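You operate a simulated robot arm through the tools that you are given. There is no shell and no other tool.

You run a simulated robot arm. Do the job below in one go: nothing can be reset, and whatever is moved stays where it is left.

JOB
Rub both wax drips off the marble; one lies under the white candlestick.
Fine: use the checked cloth; rest the candlestick on the cork mat, then put both back. Set down upright: white candlestick. What is to be rubbed or washed off counts as gone when no trace of it is left.

The check looks at the end state, three seconds after you hand in, the way a careful person would. Anything else that was tipped, shoved, dropped, spilled or broken makes it a failure. Flat cloth is picked up by pressing the open fingertips on it (5 to 10 N) and closing them slowly along it; thin cloth reads only 2 to 8 mm in the jaws.

ROBOT AND FRAMES
A 7-joint arm with a two-finger parallel gripper, fixed in place. Base frame: the origin is on the floor under the middle of its stand, x ahead of it, y to its left, z up. Readings come in m, rad, newtons and seconds.
With the tool pointing down near the work surface it reaches from about 0.42 to 0.9 m from the base axis. Its first joint turns from -0.297 to 2.199 rad. Payload 1.57 kg.
The tool frame sits at the grasp point between the pads (the TCP): z along the fingers, y along the line on which they close. The tips reach 0.03 m beyond it. The gripper opens to 0.08 m. The fingers are 0.017 m wide and 0.012 m thick; the gripper's body (0.04 by 0.082 m) begins 0.08 m behind the TCP.
Orientation is that of the tool frame in the base frame, as a unit quaternion [w, x, y, z]. With the fingers straight down and closing along the base's y, the tool's x points along the base's -x, its y along +y and its z along -z.

CONTROLS
- The arm moves only by the tool send_rows. Its argument "increments" is a list of rows, each a list of 2 entries, a list of its own where there are three numbers: the shift along the tool's x, y, z in m, then the turn, a rotation vector about the tool's x, y, z in rad. In form: [[[x, y, z], [rx, ry, rz]], ...]. A call has 1 to 20 rows; each row shifts and turns the commanded pose from where the row before left it, along the tool's axes as they then stand. "jaw" is the finger opening in m, from 0 to 0.08, set as the call begins (left out, the last holds). A row lasts 0.2 s, in which the tool goes at most 0.05 m and 0.15 rad; a call with a longer step from one row to the next is refused whole, and so is a gripper value outside its range. Where a pose cannot be reached the arm comes as near as it can. A force on the tool above 40 N (or 10 N above the force at the start of the call, whichever is more), or a blocked arm, ends the call early, and 0.2 s more pass. The fingers move at their own pace (about 0.045 m/s each) and stop on an object; they squeeze with about 43 N. The grip force told is the motor's: it shows also when the fingers shut on nothing. Time passes only in rows, and 0.2 s behind the last, so rows that do not move let the fingers close. The reply holds the time, the measured pose of the TCP, the force on the tool along the base axes, the opening and the grip force, in the units named above and with some noise, with the torque about the TCP (base axes, N m) and any sound that the robot's microphone picked up.
- Cameras (640 x 400 px; columns grow to the right, rows downward): "scene" is fixed at [0.0486, -0.6489, 1.6864]; the picture's right is [0.22, -0.98, 0.00], its down [-0.81, -0.18, -0.56] and it looks along [0.55, 0.12, -0.83] (base axes); focal length 295 px, centre (320, 200). "wrist" rides on the gripper at [0.072, -0.007, -0.122] in the tool frame; the picture's right is [0.09, 1.00, 0.00], its down [-0.84, 0.08, -0.54] and it looks along [-0.54, 0.05, 0.84] (tool axes); focal length 238 px, centre (320, 200). There is no depth. A picture from a camera that has moved, and an enlarged one, comes with that camera's place and axes in the base frame and with its lens.
- snapshot(camera): a new picture of that camera. The clock stands still meanwhile.
- lift_body(by): slides the trunk up (or, below 0, down) by that many m; the arm rides with it, the base frame stays. It gives what a move gives, with no picture.
- close_up(camera, box): a new picture of the part [left, top, right, bottom] of that camera's present view, enlarged. The clock stands still meanwhile.
- close_job(): hands the job in; it is judged then, once.

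Places have to be worked out from the pictures, the camera data and where the tool is seen. Open the gripper and draw the arm clear of the work before you hand the job in, unless the task says otherwise.

The tools are called after "Call:" as a command line: name --argument value ..., lists and objects as JSON in quotes. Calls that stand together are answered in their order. send_rows: Moves the arm, as the interface text tells. Its arguments: {"type":"object","properties":{"increments":{"type":"array"},"jaw":{"type":"number"}},"required":["increments"]} The other tools are called the same way: lift_body (by) moves the trunk up or down; snapshot (camera) takes a picture; close_up (camera, box) takes an enlarged picture of a part of a camera's view; close_job () hands the job in.

At the start:

```text
time: 0.0
tcp_pos: [0.7082, -0.0359, 1.188]
tool_rot: [0.0, 0.001, 1.0, 0.001]
contact_force: [0.2, 0.0, -0.2]
ft_torque: [0.01, 0.0, -0.01]
finger_gap: 0.08
grasp_force: 0.1
trunk travel left (down, up): [-0.725, 0.065]
```

scene: 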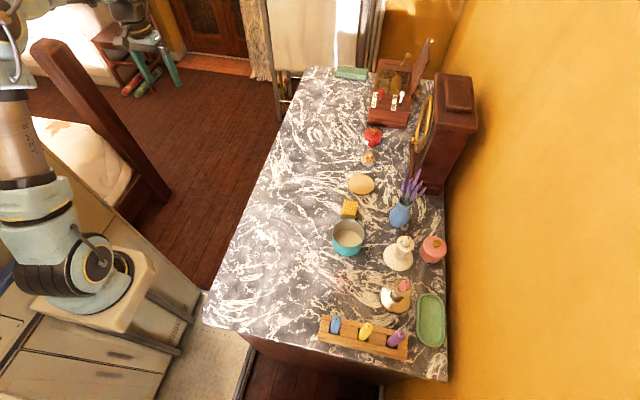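
wrist: 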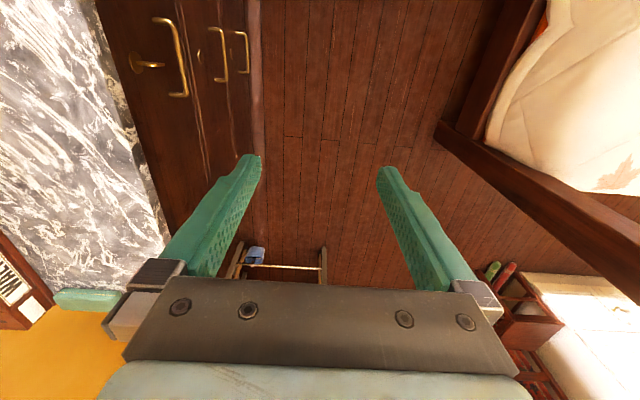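

I start by enlarging the scene view over the counter to identify the candlestick, the cloth, the cork mat and the wax.

Call:
close_up --camera "scene" --box '[300, 210, 460, 310]'

Call:
close_up --camera "scene" --box '[320, 110, 480, 210]'

Call:
close_up --camera "scene" --box '[300, 270, 460, 370]'

Call:
close_up --camera "scene" --box '[200, 200, 360, 300]'

```text
4.00 times, centred on (380, 260) of scene
camera zoom: at [0.0486, -0.6489, 1.6864], right [0.22, -0.98, 0.0], down [-0.81, -0.18, -0.56], along [0.55, 0.12, -0.83], focal length 1178 px, centre (80, -40)
```

zoom: 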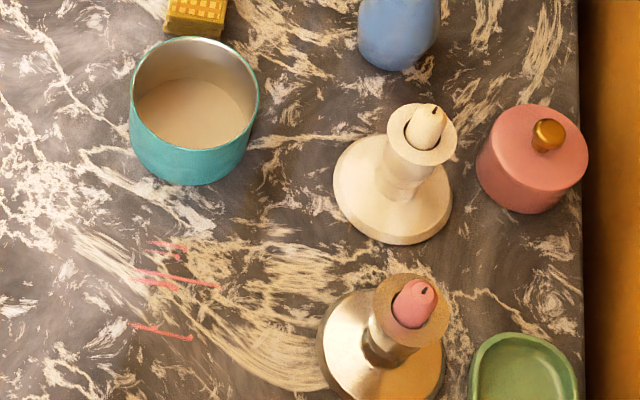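

```text
4.00 times, centred on (400, 160) of scene
camera zoom: at [0.0486, -0.6489, 1.6864], right [0.22, -0.98, 0.0], down [-0.81, -0.18, -0.56], along [0.55, 0.12, -0.83], focal length 1178 px, centre (0, 360)
```

zoom: 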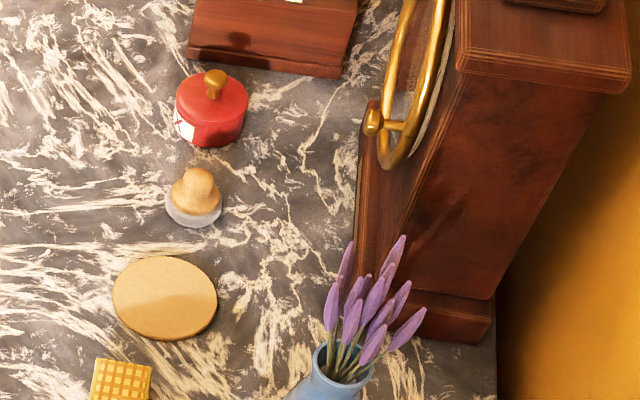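

```text
4.00 times, centred on (380, 320) of scene
camera zoom: at [0.0486, -0.6489, 1.6864], right [0.22, -0.98, 0.0], down [-0.81, -0.18, -0.56], along [0.55, 0.12, -0.83], focal length 1178 px, centre (80, -280)
```

zoom: 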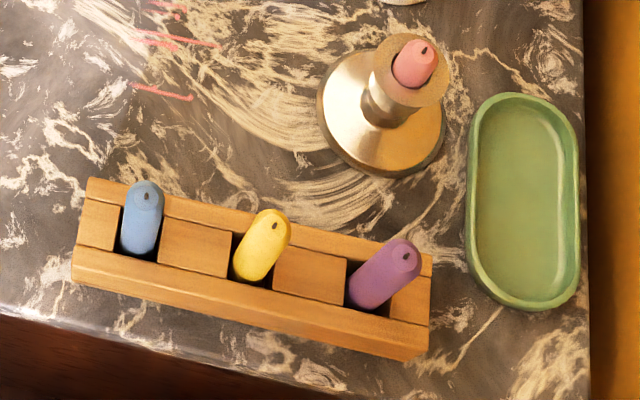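

```text
4.00 times, centred on (280, 250) of scene
camera zoom: at [0.0486, -0.6489, 1.6864], right [0.22, -0.98, 0.0], down [-0.81, -0.18, -0.56], along [0.55, 0.12, -0.83], focal length 1178 px, centre (480, 0)
```

zoom: 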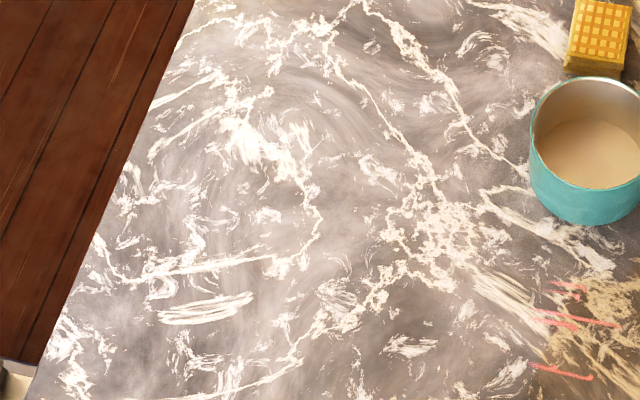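

The white candlestick sits near (0.41, -0.79) on a counter about 0.91 m high. The cork mat is near (0.65, -0.66), the yellow checked cloth near (0.55, -0.63), and the visible pink drip near (0.32, -0.66). I'll move over the empty front of the counter and turn the wrist toward the objects to look closer.

Call:
send_rows --increments '[[[0.0257, -0.0345, -0.0052], [0, 0, 0]], [[0.0257, -0.0345, -0.0052], [0, 0, 0]], [[0.0257, -0.0345, -0.0052], [0, 0, 0]], [[0.0257, -0.0345, -0.0052], [0, 0, 0]], [[0.0257, -0.0345, -0.0052], [0, 0, 0]], [[0.0257, -0.0345, -0.0052], [0, 0, 0]], [[0.0257, -0.0345, -0.0052], [0, 0, 0]], [[0.0257, -0.0345, -0.0052], [0, 0, 0]], [[0.0257, -0.0345, -0.0052], [0, 0, 0]], [[0.0257, -0.0345, -0.0052], [0, 0, 0]], [[0.0257, -0.0345, -0.0052], [0, 0, 0]], [[0.0257, -0.0345, -0.0052], [0, 0, 0]], [[0, 0, 0], [0, 0, 0.14]], [[0, 0, 0], [0, 0, 0.14]], [[0, 0, 0], [0, 0, 0.14]], [[0, 0, 0], [0, 0, 0.14]], [[0, 0, 0], [0, 0, 0.14]], [[0, 0, 0], [0, 0, 0.14]], [[0, 0, 0], [0, 0, 0.14]], [[0, 0, 0], [0, 0, 0.14]]]' --jaw 0.08

```text
time: 4.2
tcp_pos: [0.4002, -0.4503, 1.2518]
tool_rot: [0.0, 0.533, 0.846, 0.0]
contact_force: [0.2, -0.7, 0.8]
ft_torque: [0.0, 0.03, 0.0]
finger_gap: 0.0801
grasp_force: 0.0
trunk travel left (down, up): [-0.725, 0.065]
```

The arm reached the pose and the view direction is now toward the back of the counter. I take pictures from both cameras.

Call:
snapshot --camera "wrist"

Call:
snapshot --camera "scene"

```text
taken
camera wrist: at [0.363, -0.3871, 1.3737], right [0.86, 0.51, 0.0], down [0.43, -0.72, 0.54], along [0.28, -0.47, -0.84], focal length 238 px, centre (320, 200)
```

wrist: 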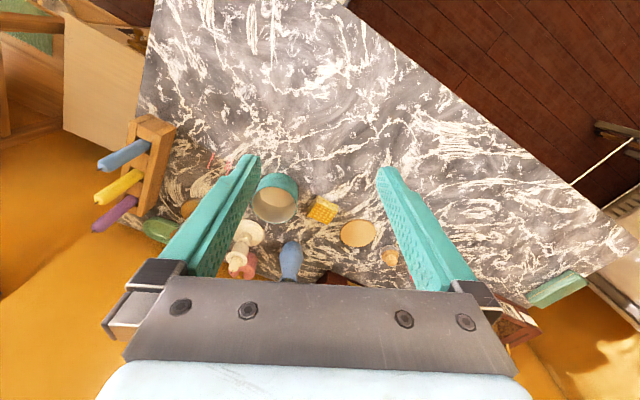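

```text
taken
```

scene: 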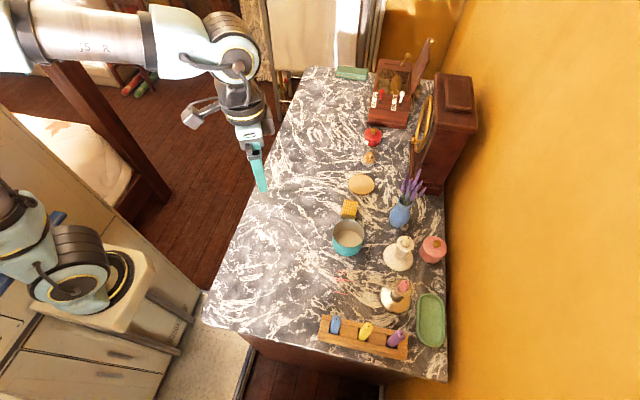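

Comparing both views puts the counter top at z ≈ 0.96. That gives the mat near (0.617, -0.654), the cloth near (0.518, -0.635) and the candlestick near (0.39, -0.78). I'll enlarge the wrist view to see the details.

Call:
close_up --camera "wrist" --box '[240, 160, 400, 260]'

Call:
close_up --camera "wrist" --box '[160, 120, 320, 220]'

Call:
close_up --camera "wrist" --box '[200, 200, 320, 275]'

```text
4.00 times, centred on (320, 210) of wrist
camera zoom: at [0.363, -0.3871, 1.3737], right [0.86, 0.51, 0.0], down [0.43, -0.72, 0.54], along [0.28, -0.47, -0.84], focal length 953 px, centre (320, 160)
```

zoom: 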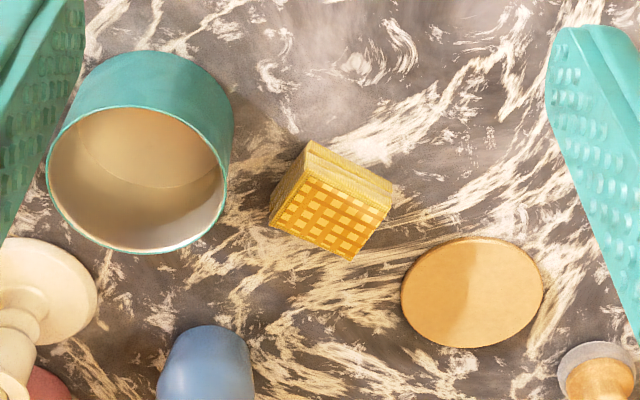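

```text
4.00 times, centred on (240, 170) of wrist
camera zoom: at [0.363, -0.3871, 1.3737], right [0.86, 0.51, 0.0], down [0.43, -0.72, 0.54], along [0.28, -0.47, -0.84], focal length 953 px, centre (640, 320)
```

zoom: 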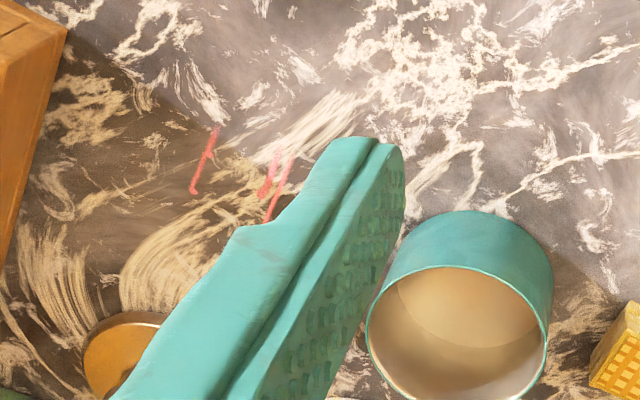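

```text
5.33 times, centred on (260, 238) of wrist
camera zoom: at [0.363, -0.3871, 1.3737], right [0.86, 0.51, 0.0], down [0.43, -0.72, 0.54], along [0.28, -0.47, -0.84], focal length 1271 px, centre (640, 0)
```

zoom: 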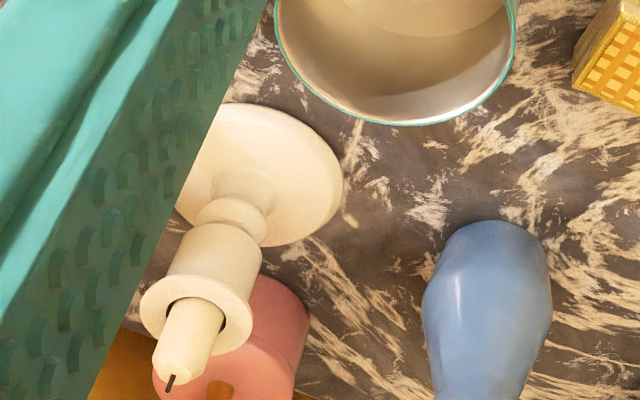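

The cloth is a small folded block, and the candlestick has a barrel under a flange that I can grip. I'll turn the wrist so the fingers close along base x and come nearer for precise views of the candlestick.

Call:
send_rows --increments '[[[0, 0, 0], [0, 0, 0.1127]], [[0, 0, 0], [0, 0, 0.1127]], [[0, 0, 0], [0, 0, 0.1127]], [[0, 0, 0], [0, 0, 0.1127]], [[-0.04, -0.0013, 0.018], [0, 0, 0]], [[-0.04, -0.0013, 0.018], [0, 0, 0]], [[-0.04, -0.0013, 0.018], [0, 0, 0]], [[-0.04, -0.0013, 0.018], [0, 0, 0]], [[-0.04, -0.0013, 0.018], [0, 0, 0]]]' --jaw 0.08

Call:
snapshot --camera "wrist"

Call:
snapshot --camera "scene"

```text
time: 6.2
tcp_pos: [0.395, -0.6496, 1.162]
tool_rot: [0.001, 0.707, 0.707, -0.001]
contact_force: [-0.1, 0.1, 0.0]
ft_torque: [-0.03, -0.03, -0.01]
finger_gap: 0.0801
grasp_force: 0.0
trunk travel left (down, up): [-0.725, 0.065]
```

```text
taken
camera wrist: at [0.3875, -0.5773, 1.2835], right [1.0, 0.09, 0.0], down [0.08, -0.84, 0.54], along [0.05, -0.54, -0.84], focal length 238 px, centre (320, 200)
```

wrist: 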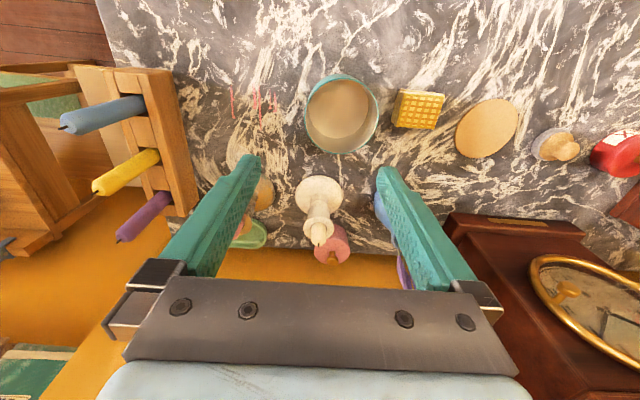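

```text
taken
```

scene: 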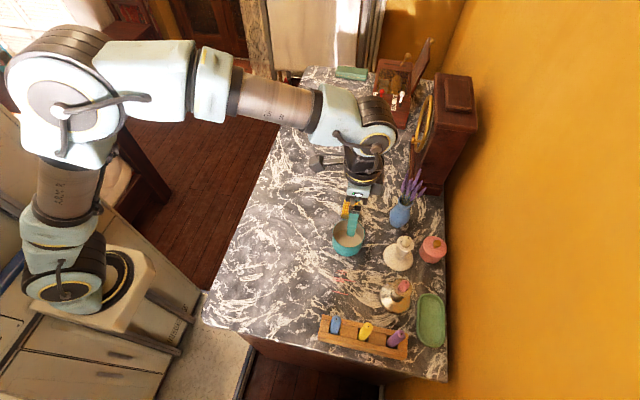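

Call:
close_up --camera "wrist" --box '[260, 150, 388, 270]'

Call:
close_up --camera "wrist" --box '[370, 60, 530, 160]'

Call:
close_up --camera "wrist" --box '[190, 60, 318, 140]'

```text
3.33 times, centred on (324, 210) of wrist
camera zoom: at [0.3875, -0.5773, 1.2835], right [1.0, 0.09, 0.0], down [0.08, -0.84, 0.54], along [0.05, -0.54, -0.84], focal length 794 px, centre (307, 167)
```

zoom: 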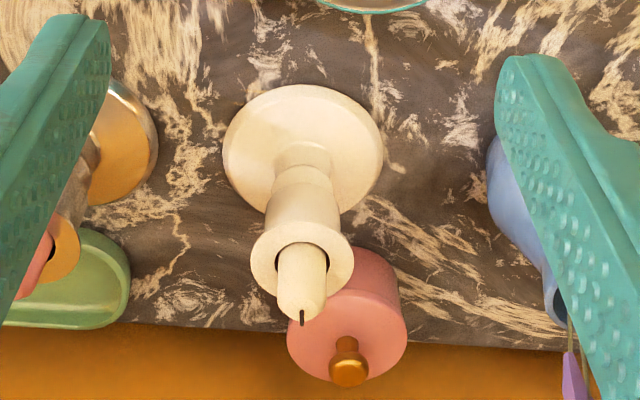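

```text
4.00 times, centred on (450, 110) of wrist
camera zoom: at [0.3875, -0.5773, 1.2835], right [1.0, 0.09, 0.0], down [0.08, -0.84, 0.54], along [0.05, -0.54, -0.84], focal length 953 px, centre (-200, 560)
```

zoom: 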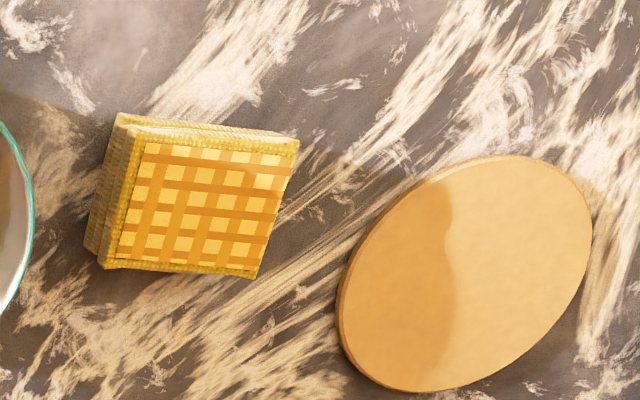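

```text
5.00 times, centred on (254, 100) of wrist
camera zoom: at [0.3875, -0.5773, 1.2835], right [1.0, 0.09, 0.0], down [0.08, -0.84, 0.54], along [0.05, -0.54, -0.84], focal length 1192 px, centre (650, 700)
```

zoom: 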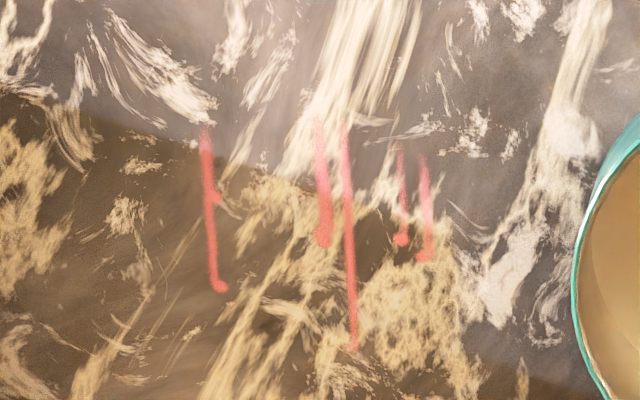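

I refined the fixes using both cameras. The counter is at z ≈ 0.947, the candlestick axis is near (0.4025, -0.782) with its flange top at z ≈ 1.03 and candle tip at ≈ 1.065, and the vase begins at x ≈ 0.48. I go above the candlestick with a slightly narrowed jaw and check alignment before descending.

Call:
send_rows --increments '[[[-0.0441, 0.0025, 0], [0, 0, 0]], [[-0.0441, 0.0025, 0], [0, 0, 0]], [[-0.0441, 0.0025, 0], [0, 0, 0]], [[0, 0, 0.02], [0, 0, 0]], [[0, 0, 0.02], [0, 0, 0]]]' --jaw 0.07

Call:
snapshot --camera "wrist"

Call:
close_up --camera "scene" --box '[320, 140, 480, 290]'

```text
time: 7.4
tcp_pos: [0.4012, -0.7817, 1.1204]
tool_rot: [0.001, 0.707, 0.707, -0.001]
contact_force: [0.6, 0.2, 0.4]
ft_torque: [0.0, -0.03, 0.0]
finger_gap: 0.0702
grasp_force: 0.0
trunk travel left (down, up): [-0.725, 0.065]
```

```text
taken
camera wrist: at [0.3953, -0.7095, 1.2446], right [1.0, 0.09, 0.0], down [0.08, -0.84, 0.54], along [0.05, -0.54, -0.84], focal length 238 px, centre (320, 200)
```

wrist: 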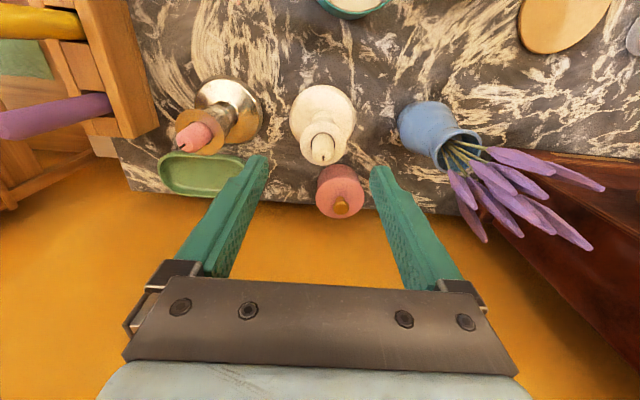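

```text
2.67 times, centred on (400, 215) of scene
camera zoom: at [0.0486, -0.6489, 1.6864], right [0.22, -0.98, 0.0], down [-0.81, -0.18, -0.56], along [0.55, 0.12, -0.83], focal length 786 px, centre (107, 160)
```

zoom: 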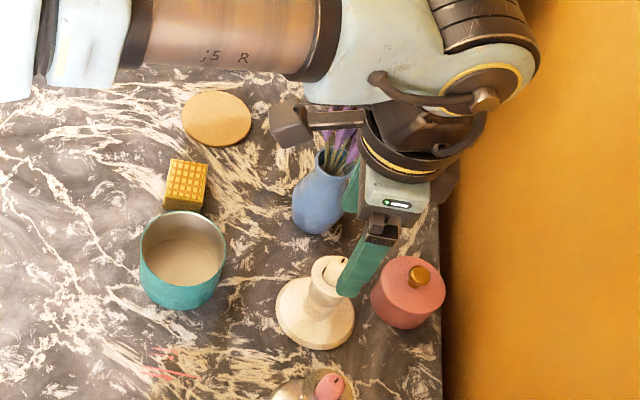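

The hand is clear of the lavender and the silver candlestick. I enlarge the wrist view to check where the flange sits relative to the TCP axis before going down.

Call:
close_up --camera "wrist" --box '[260, 70, 388, 150]'

Call:
close_up --camera "wrist" --box '[256, 120, 384, 200]'

```text
5.00 times, centred on (324, 110) of wrist
camera zoom: at [0.3953, -0.7095, 1.2446], right [1.0, 0.09, 0.0], down [0.08, -0.84, 0.54], along [0.05, -0.54, -0.84], focal length 1192 px, centre (300, 650)
```

zoom: 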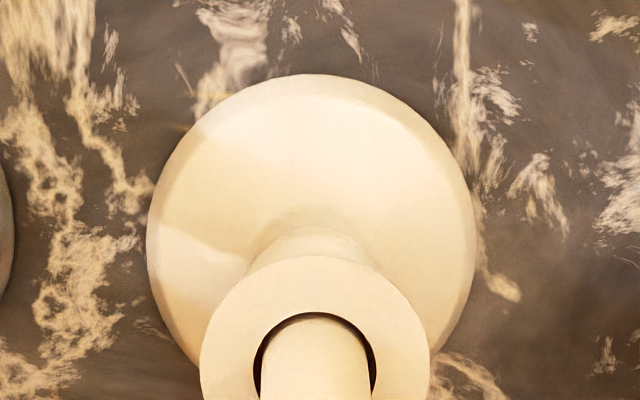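

```text
5.00 times, centred on (320, 160) of wrist
camera zoom: at [0.3953, -0.7095, 1.2446], right [1.0, 0.09, 0.0], down [0.08, -0.84, 0.54], along [0.05, -0.54, -0.84], focal length 1192 px, centre (320, 400)
```

zoom: 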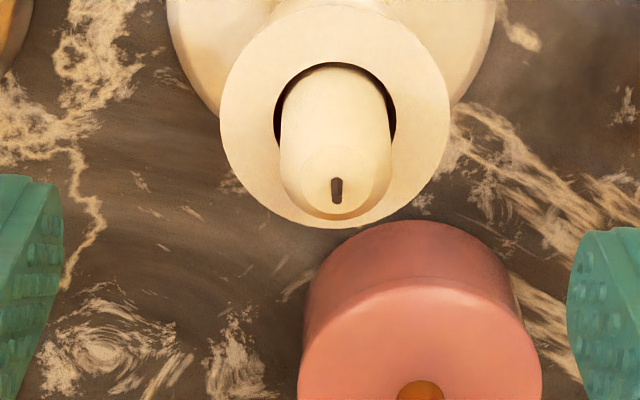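

The flange centre is at about (0.4045, -0.784), a few mm from the TCP axis, and it is 43 mm wide. I correct the offset and descend so the flange sits at pad level, tips at about z 0.995, still open.

Call:
send_rows --increments '[[[-0.002, 0.003, 0.005], [0, 0, 0]], [[0, 0, 0.018], [0, 0, 0]], [[0, 0, 0.018], [0, 0, 0]], [[0, 0, 0.018], [0, 0, 0]], [[0, 0, 0.018], [0, 0, 0]], [[0, 0, 0.017], [0, 0, 0]]]' --jaw 0.07

Call:
snapshot --camera "wrist"

Call:
close_up --camera "scene" --box '[340, 180, 480, 280]'

```text
time: 8.8
tcp_pos: [0.4051, -0.7844, 1.0272]
tool_rot: [0.0, 0.707, 0.707, 0.0]
contact_force: [1.3, 0.0, -0.3]
ft_torque: [-0.04, 0.01, 0.01]
finger_gap: 0.0703
grasp_force: 0.0
trunk travel left (down, up): [-0.725, 0.065]
```

```text
taken
camera wrist: at [0.3978, -0.7113, 1.15], right [1.0, 0.09, 0.0], down [0.08, -0.84, 0.54], along [0.05, -0.54, -0.84], focal length 238 px, centre (320, 200)
```

wrist: 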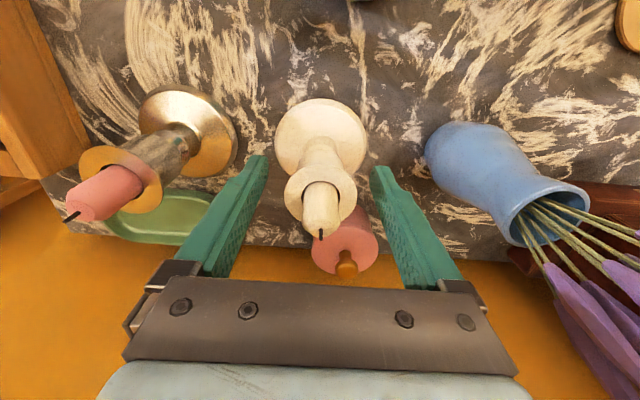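

```text
4.00 times, centred on (410, 230) of scene
camera zoom: at [0.0486, -0.6489, 1.6864], right [0.22, -0.98, 0.0], down [-0.81, -0.18, -0.56], along [0.55, 0.12, -0.83], focal length 1178 px, centre (-40, 80)
```

zoom: 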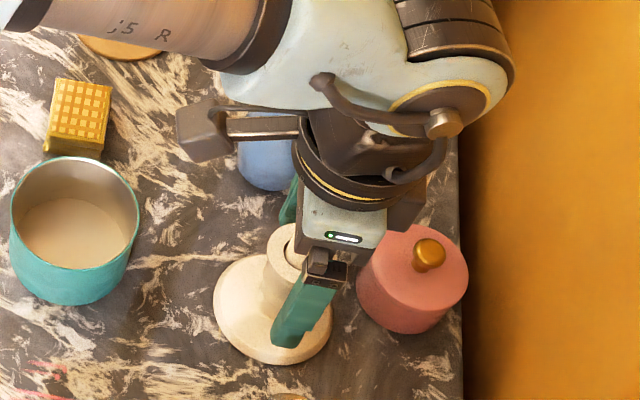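

The candlestick is centred between the fingers and nothing is touching. I close on the flange and let the grip settle without moving.

Call:
send_rows --increments '[[[0, 0, 0], [0, 0, 0]], [[0, 0, 0], [0, 0, 0]], [[0, 0, 0], [0, 0, 0]], [[0, 0, 0], [0, 0, 0]], [[0, 0, 0], [0, 0, 0]]]' --jaw 0.025

Call:
snapshot --camera "wrist"

```text
time: 10.0
tcp_pos: [0.405, -0.7849, 1.0276]
tool_rot: [0.0, 0.707, 0.707, 0.0]
contact_force: [-2.8, 0.1, 0.2]
ft_torque: [0.0, 0.0, -0.04]
finger_gap: 0.0357
grasp_force: 41.6
trunk travel left (down, up): [-0.725, 0.065]
```

```text
taken
camera wrist: at [0.3977, -0.7115, 1.1502], right [1.0, 0.09, 0.0], down [0.08, -0.84, 0.54], along [0.05, -0.54, -0.84], focal length 238 px, centre (320, 200)
```

wrist: 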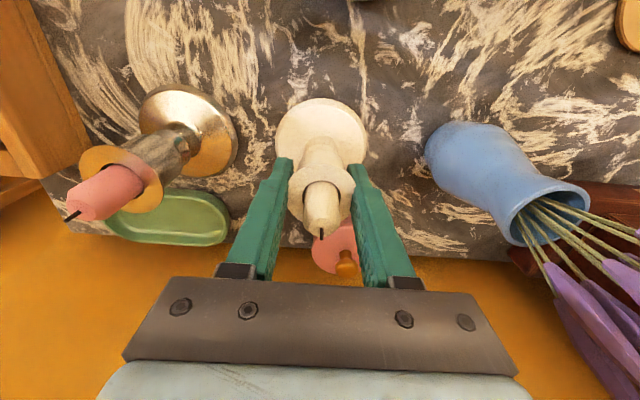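

The jaw stopped at 35.7 mm with a firm 42 N grip. I check up close how the fingers sit on the flange.

Call:
close_up --camera "wrist" --box '[240, 90, 400, 250]'

Call:
close_up --camera "scene" --box '[380, 215, 444, 275]'

```text
2.50 times, centred on (320, 170) of wrist
camera zoom: at [0.3977, -0.7115, 1.1502], right [1.0, 0.09, 0.0], down [0.08, -0.84, 0.54], along [0.05, -0.54, -0.84], focal length 596 px, centre (320, 275)
```

zoom: 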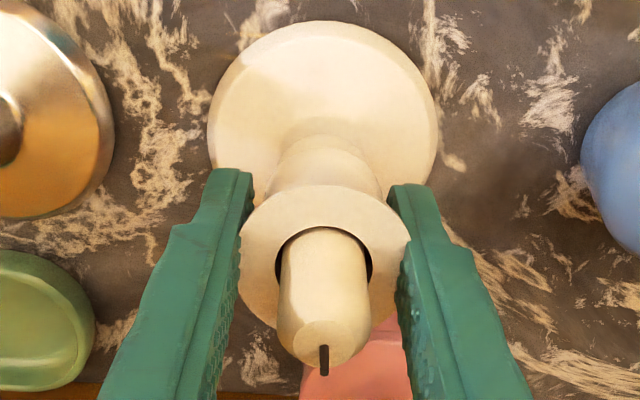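

```text
6.67 times, centred on (412, 245) of scene
camera zoom: at [0.0486, -0.6489, 1.6864], right [0.22, -0.98, 0.0], down [-0.81, -0.18, -0.56], along [0.55, 0.12, -0.83], focal length 1964 px, centre (-293, -100)
```

zoom: 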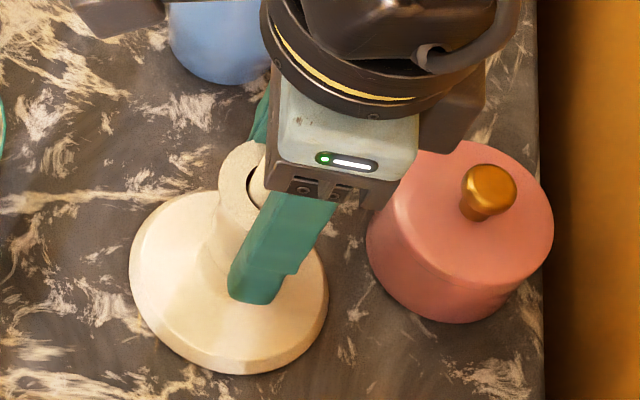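

The fingers hold the candlestick head symmetrically. I lift it slowly by about 2 cm and check that it hangs straight.

Call:
send_rows --increments '[[[0, 0, -0.004], [0, 0, 0]], [[0, 0, -0.004], [0, 0, 0]], [[0, 0, -0.004], [0, 0, 0]], [[0, 0, -0.004], [0, 0, 0]], [[0, 0, -0.004], [0, 0, 0]], [[0, 0, 0], [0, 0, 0]]]' --jaw 0.025

Call:
close_up --camera "wrist" --box '[240, 90, 400, 250]'

Call:
close_up --camera "scene" --box '[370, 205, 450, 275]'

```text
time: 11.4
tcp_pos: [0.4022, -0.7858, 1.0464]
tool_rot: [0.0, 0.707, 0.707, 0.0]
contact_force: [0.1, -0.2, -4.0]
ft_torque: [0.03, 0.02, 0.0]
finger_gap: 0.036
grasp_force: 42.6
trunk travel left (down, up): [-0.725, 0.065]
```

```text
2.50 times, centred on (320, 170) of wrist
camera zoom: at [0.3973, -0.7114, 1.1694], right [1.0, 0.09, 0.0], down [0.08, -0.84, 0.54], along [0.05, -0.54, -0.84], focal length 596 px, centre (320, 275)
```

zoom: 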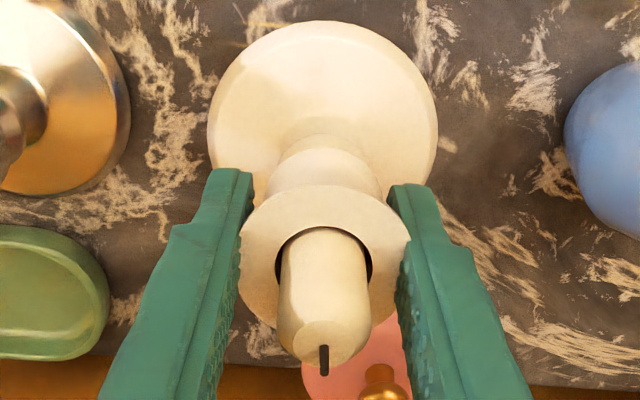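

```text
5.71 times, centred on (410, 240) of scene
camera zoom: at [0.0486, -0.6489, 1.6864], right [0.22, -0.98, 0.0], down [-0.81, -0.18, -0.56], along [0.55, 0.12, -0.83], focal length 1683 px, centre (-194, -29)
```

zoom: 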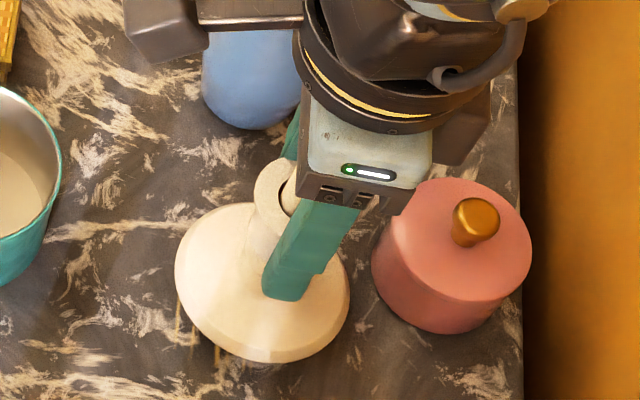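

The candlestick hangs rigidly (about 4 N), and a yellowish drip shows on the marble beneath it. I raise it clear, carry it back over the pot and then across toward the cork mat, keeping well away from the lavender.

Call:
send_rows --increments '[[[0, 0, -0.015], [0, 0, 0]], [[0, 0, -0.025], [0, 0, 0]], [[0, 0, -0.025], [0, 0, 0]], [[0, 0, -0.025], [0, 0, 0]], [[0, 0, -0.025], [0, 0, 0]], [[0.015, 0, 0], [0, 0, 0]], [[0.03, 0, 0], [0, 0, 0]], [[0.03, 0, 0], [0, 0, 0]], [[0.03, 0, 0], [0, 0, 0]], [[0.02, 0, 0], [0, 0, 0]], [[0.008, 0.012, 0], [0, 0, 0]], [[0, 0.03, 0], [0, 0, 0]], [[0, 0.035, 0], [0, 0, 0]], [[0, 0.035, 0], [0, 0, 0]], [[0, 0.035, 0], [0, 0, 0]], [[0, 0.025, 0], [0, 0, 0]], [[0, 0.015, 0], [0, 0, 0]], [[0, 0, 0], [0, 0, 0]]]' --jaw 0.025

Call:
snapshot --camera "wrist"

Call:
snapshot --camera "scene"

```text
time: 15.2
tcp_pos: [0.5924, -0.6493, 1.1635]
tool_rot: [0.0, 0.708, 0.707, 0.0]
contact_force: [0.5, 0.6, -4.8]
ft_torque: [0.03, 0.02, 0.01]
finger_gap: 0.0358
grasp_force: 42.6
trunk travel left (down, up): [-0.725, 0.065]
```

```text
taken
camera wrist: at [0.585, -0.5765, 1.2862], right [1.0, 0.09, 0.0], down [0.08, -0.84, 0.54], along [0.05, -0.54, -0.84], focal length 238 px, centre (320, 200)
```

wrist: 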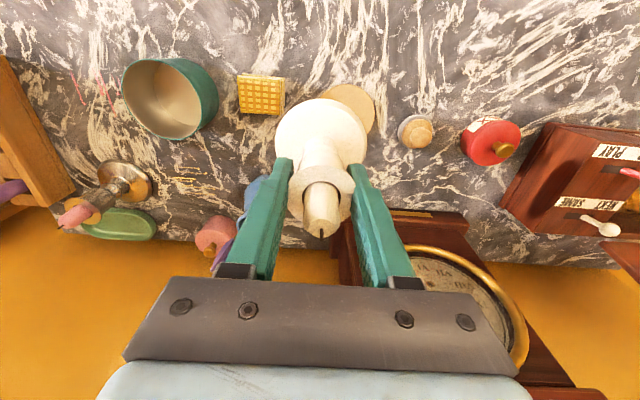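

```text
taken
```

scene: 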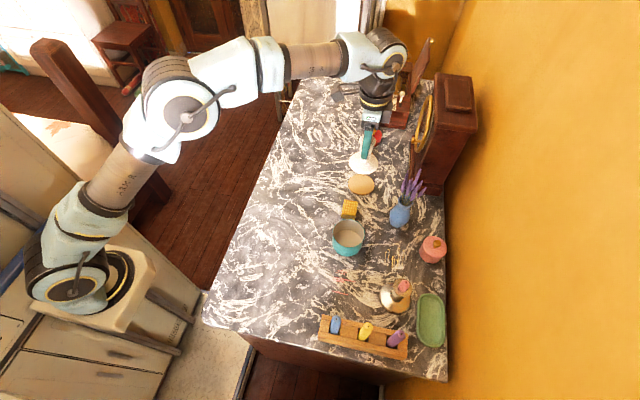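

The candlestick is now held over the area next to the mat. I zoom on the newly uncovered drip and on the mat with the candlestick for placement.

Call:
close_up --camera "scene" --box '[352, 225, 432, 275]'

Call:
close_up --camera "scene" --box '[330, 120, 410, 220]'

Call:
close_up --camera "wrist" --box '[230, 60, 390, 160]'

```text
8.00 times, centred on (392, 250) of scene
camera zoom: at [0.0486, -0.6489, 1.6864], right [0.22, -0.98, 0.0], down [-0.81, -0.18, -0.56], along [0.55, 0.12, -0.83], focal length 2357 px, centre (-256, -200)
```

zoom: 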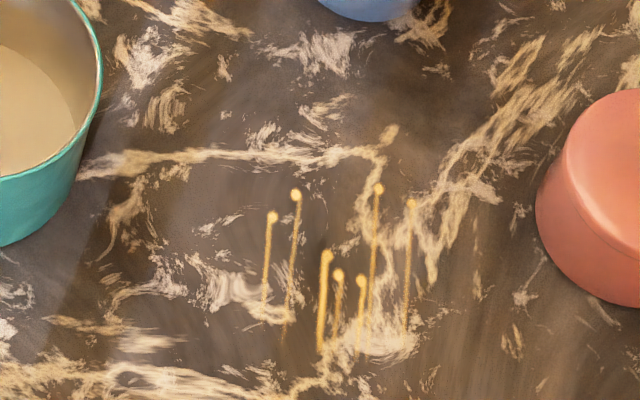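

```text
4.00 times, centred on (370, 170) of scene
camera zoom: at [0.0486, -0.6489, 1.6864], right [0.22, -0.98, 0.0], down [-0.81, -0.18, -0.56], along [0.55, 0.12, -0.83], focal length 1178 px, centre (120, 320)
```

zoom: 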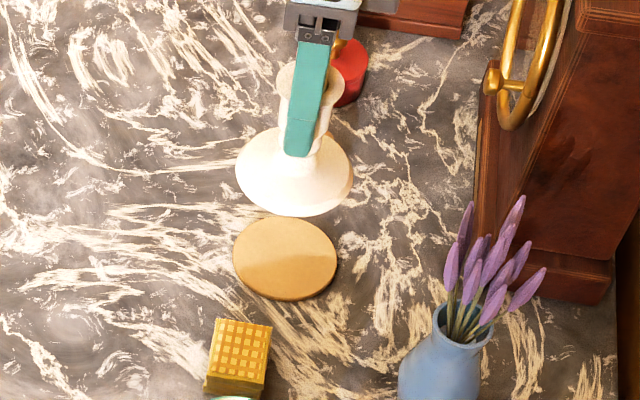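

```text
4.00 times, centred on (310, 110) of wrist
camera zoom: at [0.585, -0.5765, 1.2862], right [1.0, 0.09, 0.0], down [0.08, -0.84, 0.54], along [0.05, -0.54, -0.84], focal length 953 px, centre (360, 560)
```

zoom: 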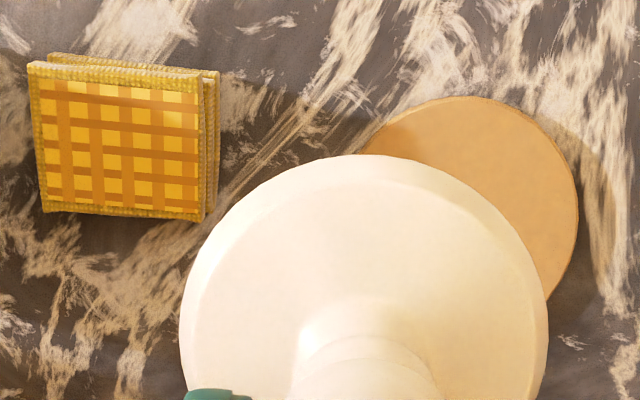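

The mat centre works out near (0.6235, -0.6545) with radius about 0.04, and the candlestick axis coincides with the TCP. The second drip is a set of yellow streaks where the candlestick stood. I move over the mat and descend part way to check alignment.

Call:
send_rows --increments '[[[-0.002, 0.0105, 0], [0, 0, 0]], [[-0.002, 0.0105, 0], [0, 0, 0]], [[-0.001, 0.01, 0], [0, 0, 0]], [[0, 0, 0.02], [0, 0, 0]], [[0, 0, 0.025], [0, 0, 0]], [[0, 0, 0.025], [0, 0, 0]], [[0, 0, 0.025], [0, 0, 0]], [[0, 0, 0.0085], [0, 0, 0]], [[0, 0, 0], [0, 0, 0]]]' --jaw 0.025

Call:
close_up --camera "wrist" --box '[240, 60, 400, 260]'

Call:
close_up --camera "scene" --box '[320, 140, 400, 210]'

```text
time: 17.2
tcp_pos: [0.6217, -0.6552, 1.0587]
tool_rot: [0.0, 0.707, 0.707, 0.0]
contact_force: [0.6, 0.0, -4.0]
ft_torque: [0.0, -0.04, -0.04]
finger_gap: 0.0358
grasp_force: 42.6
trunk travel left (down, up): [-0.725, 0.065]
```

```text
2.00 times, centred on (320, 160) of wrist
camera zoom: at [0.6154, -0.5828, 1.1805], right [1.0, 0.09, 0.0], down [0.08, -0.84, 0.54], along [0.05, -0.54, -0.84], focal length 477 px, centre (320, 280)
```

zoom: 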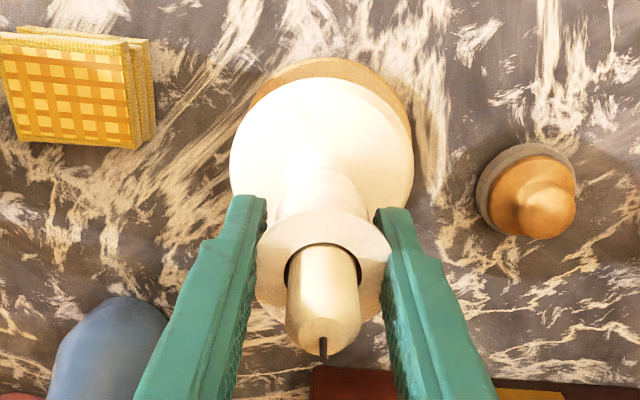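

```text
5.71 times, centred on (360, 175) of scene
camera zoom: at [0.0486, -0.6489, 1.6864], right [0.22, -0.98, 0.0], down [-0.81, -0.18, -0.56], along [0.55, 0.12, -0.83], focal length 1683 px, centre (91, 343)
```

zoom: 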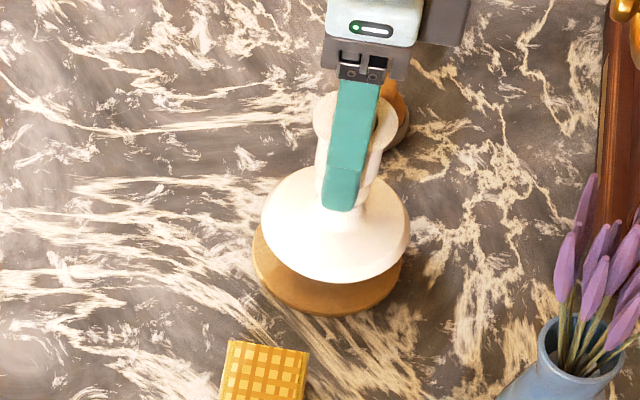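

The candlestick hovers about 2.5 cm above the mat, and both views suggest a shift of about 3 mm in +x and 2 mm in +y. I correct and descend slowly in two stages, watching the force.

Call:
send_rows --increments '[[[0.002, 0.003, 0], [0, 0, 0]], [[0, 0, 0.005], [0, 0, 0]], [[0, 0, 0.005], [0, 0, 0]], [[0, 0, 0.004], [0, 0, 0]], [[0, 0, 0.003], [0, 0, 0]], [[0, 0, 0], [0, 0, 0]]]' --jaw 0.025

Call:
close_up --camera "scene" --box '[320, 140, 400, 210]'

Call:
close_up --camera "wrist" --box '[260, 60, 380, 160]'

```text
time: 18.6
tcp_pos: [0.6252, -0.6539, 1.0416]
tool_rot: [0.0, 0.707, 0.707, -0.001]
contact_force: [-0.5, -0.2, -4.8]
ft_torque: [-0.01, -0.02, 0.03]
finger_gap: 0.0359
grasp_force: 42.3
trunk travel left (down, up): [-0.725, 0.065]
```

```text
5.71 times, centred on (360, 175) of scene
camera zoom: at [0.0486, -0.6489, 1.6864], right [0.22, -0.98, 0.0], down [-0.81, -0.18, -0.56], along [0.55, 0.12, -0.83], focal length 1683 px, centre (91, 343)
```

zoom: 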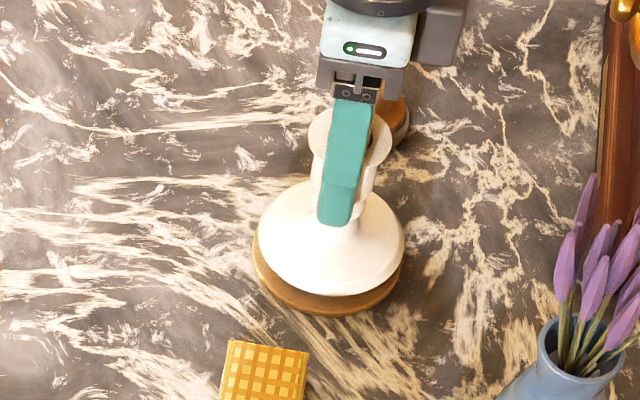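

```text
4.00 times, centred on (320, 110) of wrist
camera zoom: at [0.6188, -0.5819, 1.164], right [1.0, 0.09, 0.0], down [0.08, -0.84, 0.54], along [0.05, -0.54, -0.84], focal length 953 px, centre (320, 560)
```

zoom: 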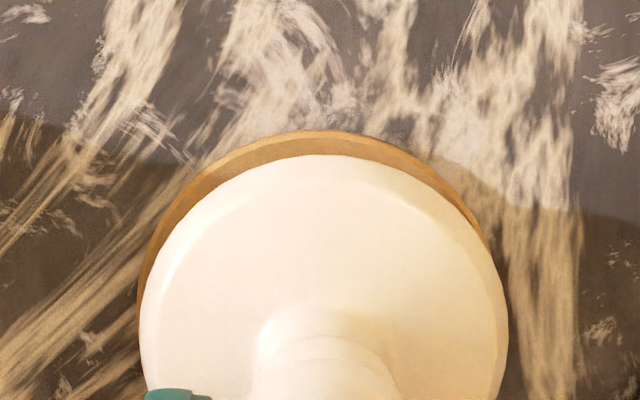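

A circle fit puts the mat centre at (0.625, -0.653), matching the TCP. I lower gently in small steps and watch for the weight to come off.

Call:
send_rows --increments '[[[0, 0, 0.002], [0, 0, 0]], [[0, 0, 0.002], [0, 0, 0]], [[0, 0, 0.001], [0, 0, 0]], [[0, 0, 0], [0, 0, 0]]]' --jaw 0.025

```text
time: 19.6
tcp_pos: [0.6243, -0.654, 1.0354]
tool_rot: [0.001, 0.707, 0.708, 0.0]
contact_force: [0.9, -0.5, -5.0]
ft_torque: [0.01, 0.01, -0.01]
finger_gap: 0.0359
grasp_force: 42.7
trunk travel left (down, up): [-0.725, 0.065]
```

Still the full weight on the gripper, so the base has not touched yet. I continue down a millimetre at a time.

Call:
send_rows --increments '[[[0, 0, 0.001], [0, 0, 0]], [[0, 0, 0.001], [0, 0, 0]], [[0, 0, 0], [0, 0, 0]]]' --jaw 0.025

```text
time: 20.4
tcp_pos: [0.6243, -0.6536, 1.0337]
tool_rot: [0.0, 0.707, 0.707, -0.001]
contact_force: [0.2, 0.9, -3.4]
ft_torque: [-0.01, 0.01, -0.02]
finger_gap: 0.036
grasp_force: 42.9
trunk travel left (down, up): [-0.725, 0.065]
```

The vertical force barely changed, so contact may only just be starting. I go down another millimetre or so.

Call:
send_rows --increments '[[[0, 0, 0.0008], [0, 0, 0]], [[0, 0, 0.0007], [0, 0, 0]], [[0, 0, 0], [0, 0, 0]]]' --jaw 0.025

Call:
close_up --camera "scene" --box '[330, 150, 390, 200]'

```text
time: 21.2
tcp_pos: [0.6252, -0.654, 1.0332]
tool_rot: [0.0, 0.707, 0.707, 0.0]
contact_force: [-0.2, -1.4, -3.7]
ft_torque: [-0.08, 0.03, 0.02]
finger_gap: 0.0358
grasp_force: 43.0
trunk travel left (down, up): [-0.725, 0.065]
```

```text
8.00 times, centred on (360, 175) of scene
camera zoom: at [0.0486, -0.6489, 1.6864], right [0.22, -0.98, 0.0], down [-0.81, -0.18, -0.56], along [0.55, 0.12, -0.83], focal length 2357 px, centre (0, 400)
```

zoom: 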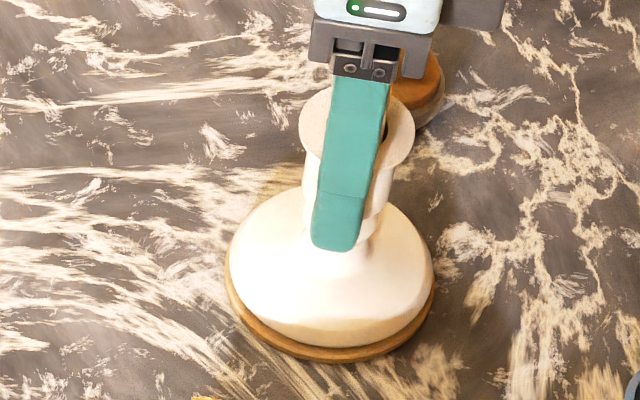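

The torque starts to show a change and the base appears just about on the mat. I press down in two more half-millimetre steps.

Call:
send_rows --increments '[[[0, 0, 0.0008], [0, 0, 0]], [[0, 0, 0.0007], [0, 0, 0]], [[0, 0, 0], [0, 0, 0]]]' --jaw 0.025

```text
time: 22.0
tcp_pos: [0.6261, -0.654, 1.0325]
tool_rot: [0.002, 0.707, 0.707, 0.0]
contact_force: [1.8, 1.6, 9.4]
ft_torque: [0.37, 0.28, -0.1]
finger_gap: 0.0358
grasp_force: 42.7
trunk travel left (down, up): [-0.725, 0.065]
```

The base is now down (force +9 N). I ease off half a millimetre and open the fingers.

Call:
send_rows --increments '[[[0, 0, -0.0006], [0, 0, 0]], [[0, 0, 0], [0, 0, 0]]]' --jaw 0.025

Call:
send_rows --increments '[[[0, 0, 0], [0, 0, 0]], [[0, 0, 0], [0, 0, 0]], [[0, 0, 0], [0, 0, 0]]]' --jaw 0.07

Call:
snapshot --camera "wrist"

Call:
close_up --camera "scene" --box '[330, 150, 390, 200]'

```text
time: 22.6
tcp_pos: [0.6259, -0.6542, 1.0326]
tool_rot: [0.001, 0.707, 0.707, 0.0]
contact_force: [4.6, 0.1, 10.0]
ft_torque: [0.36, 0.07, -0.09]
finger_gap: 0.0357
grasp_force: 42.5
trunk travel left (down, up): [-0.725, 0.065]
```

```text
time: 23.4
tcp_pos: [0.6256, -0.6539, 1.0318]
tool_rot: [0.0, 0.707, 0.707, 0.0]
contact_force: [-0.2, 0.5, 0.8]
ft_torque: [-0.03, -0.02, 0.0]
finger_gap: 0.0701
grasp_force: 0.1
trunk travel left (down, up): [-0.725, 0.065]
```

```text
taken
camera wrist: at [0.6183, -0.5815, 1.1541], right [1.0, 0.09, 0.0], down [0.08, -0.84, 0.54], along [0.05, -0.54, -0.84], focal length 238 px, centre (320, 200)
```

wrist: 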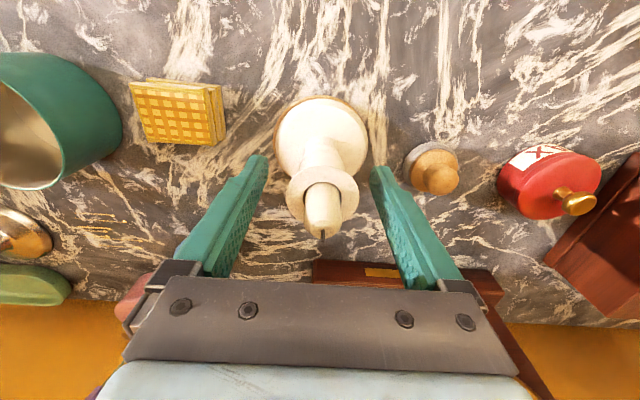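

```text
8.00 times, centred on (360, 175) of scene
camera zoom: at [0.0486, -0.6489, 1.6864], right [0.22, -0.98, 0.0], down [-0.81, -0.18, -0.56], along [0.55, 0.12, -0.83], focal length 2357 px, centre (0, 400)
```

zoom: 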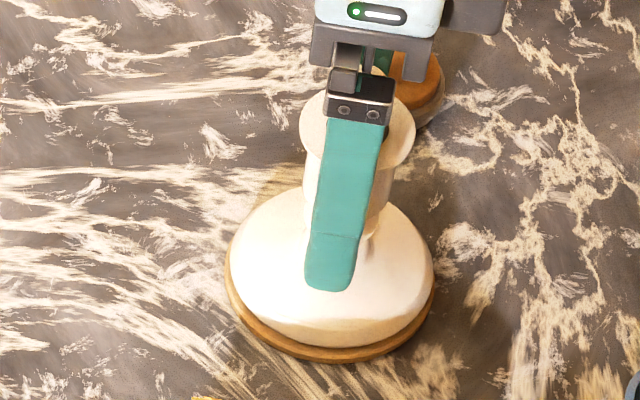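

The candlestick stands upright and centred on the mat, fully released. I now rise straight up, move above the checked cloth (about 50×39 mm, centre near (0.516, -0.636), edges along x and y), and turn the wrist so the fingers close along y, away from the pot.

Call:
send_rows --increments '[[[0, 0, -0.02], [0, 0, 0]], [[0, 0, -0.03], [0, 0, 0]], [[0, 0, -0.03], [0, 0, 0]], [[0, 0, -0.03], [0, 0, 0]], [[0.006, -0.0366, 0], [0, 0, 0]], [[0.006, -0.0366, 0], [0, 0, 0]], [[0.006, -0.0367, 0], [0, 0, 0]], [[0, 0, 0], [0, 0, -0.1428]], [[0, 0, 0], [0, 0, -0.1428]], [[0, 0, 0], [0, 0, -0.1428]], [[0, 0, 0], [0, 0, -0.1428]], [[0, 0, 0], [0, 0, -0.1428]], [[0, 0, 0], [0, 0, -0.1428]], [[0, 0, 0], [0, 0, -0.1428]], [[0, 0, 0], [0, 0, -0.1428]], [[0, 0, 0], [0, 0, -0.1428]], [[0, 0, 0], [0, 0, -0.1428]], [[0, 0, 0], [0, 0, -0.1428]], [[0, 0, 0], [0, 0, 0]]]' --jaw 0.07

Call:
snapshot --camera "wrist"

Call:
snapshot --camera "scene"

```text
time: 27.4
tcp_pos: [0.5144, -0.6356, 1.1406]
tool_rot: [0.0, 0.0, 1.0, 0.0]
contact_force: [0.0, 0.2, 0.8]
ft_torque: [-0.01, 0.02, -0.01]
finger_gap: 0.0699
grasp_force: 0.1
trunk travel left (down, up): [-0.725, 0.065]
```

```text
taken
camera wrist: at [0.4425, -0.6422, 1.2641], right [-0.09, 1.0, 0.0], down [0.84, 0.08, 0.54], along [0.54, 0.05, -0.84], focal length 238 px, centre (320, 200)
```

wrist: 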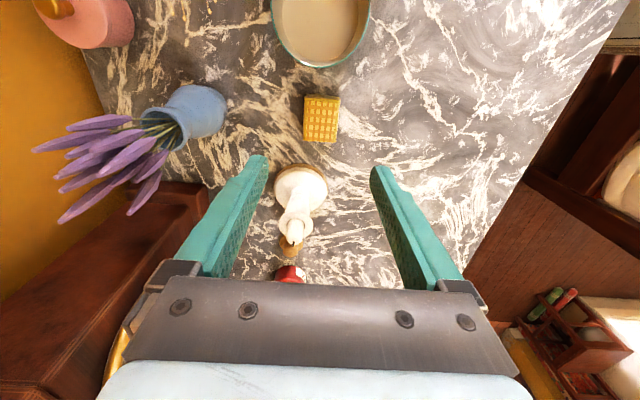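

```text
taken
```

scene: 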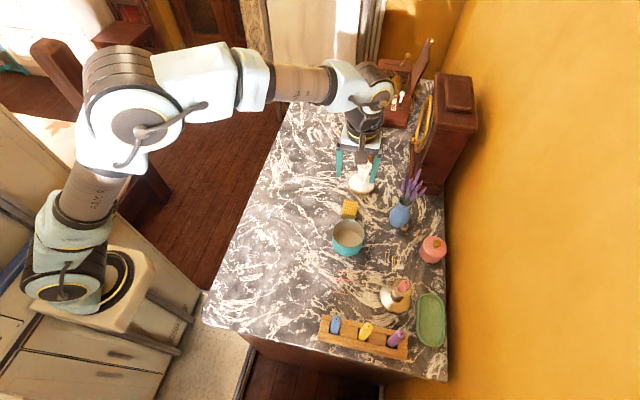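

The wrist is over the cloth area with the closing direction along y. I zoom on the cloth to refine its exact position and height.

Call:
close_up --camera "wrist" --box '[272, 70, 368, 160]'

Call:
close_up --camera "scene" --box '[310, 180, 390, 240]'

```text
4.44 times, centred on (320, 115) of wrist
camera zoom: at [0.4425, -0.6422, 1.2641], right [-0.09, 1.0, 0.0], down [0.84, 0.08, 0.54], along [0.54, 0.05, -0.84], focal length 1059 px, centre (320, 578)
```

zoom: 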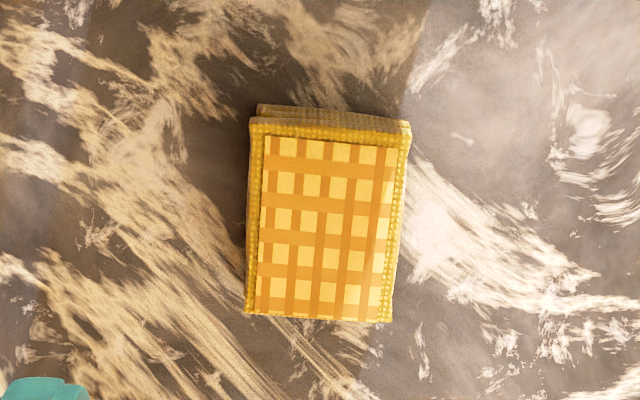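

```text
6.67 times, centred on (350, 210) of scene
camera zoom: at [0.0486, -0.6489, 1.6864], right [0.22, -0.98, 0.0], down [-0.81, -0.18, -0.56], along [0.55, 0.12, -0.83], focal length 1964 px, centre (120, 133)
```

zoom: 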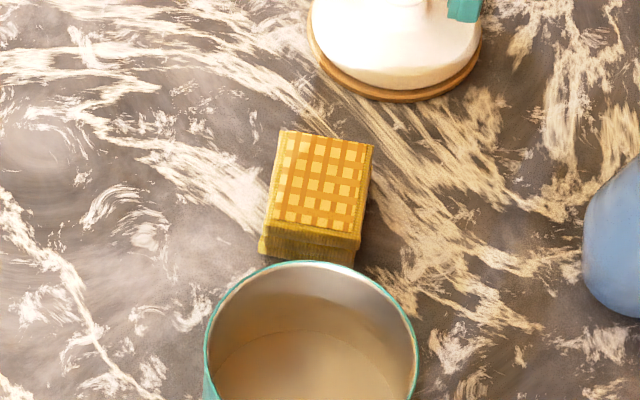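

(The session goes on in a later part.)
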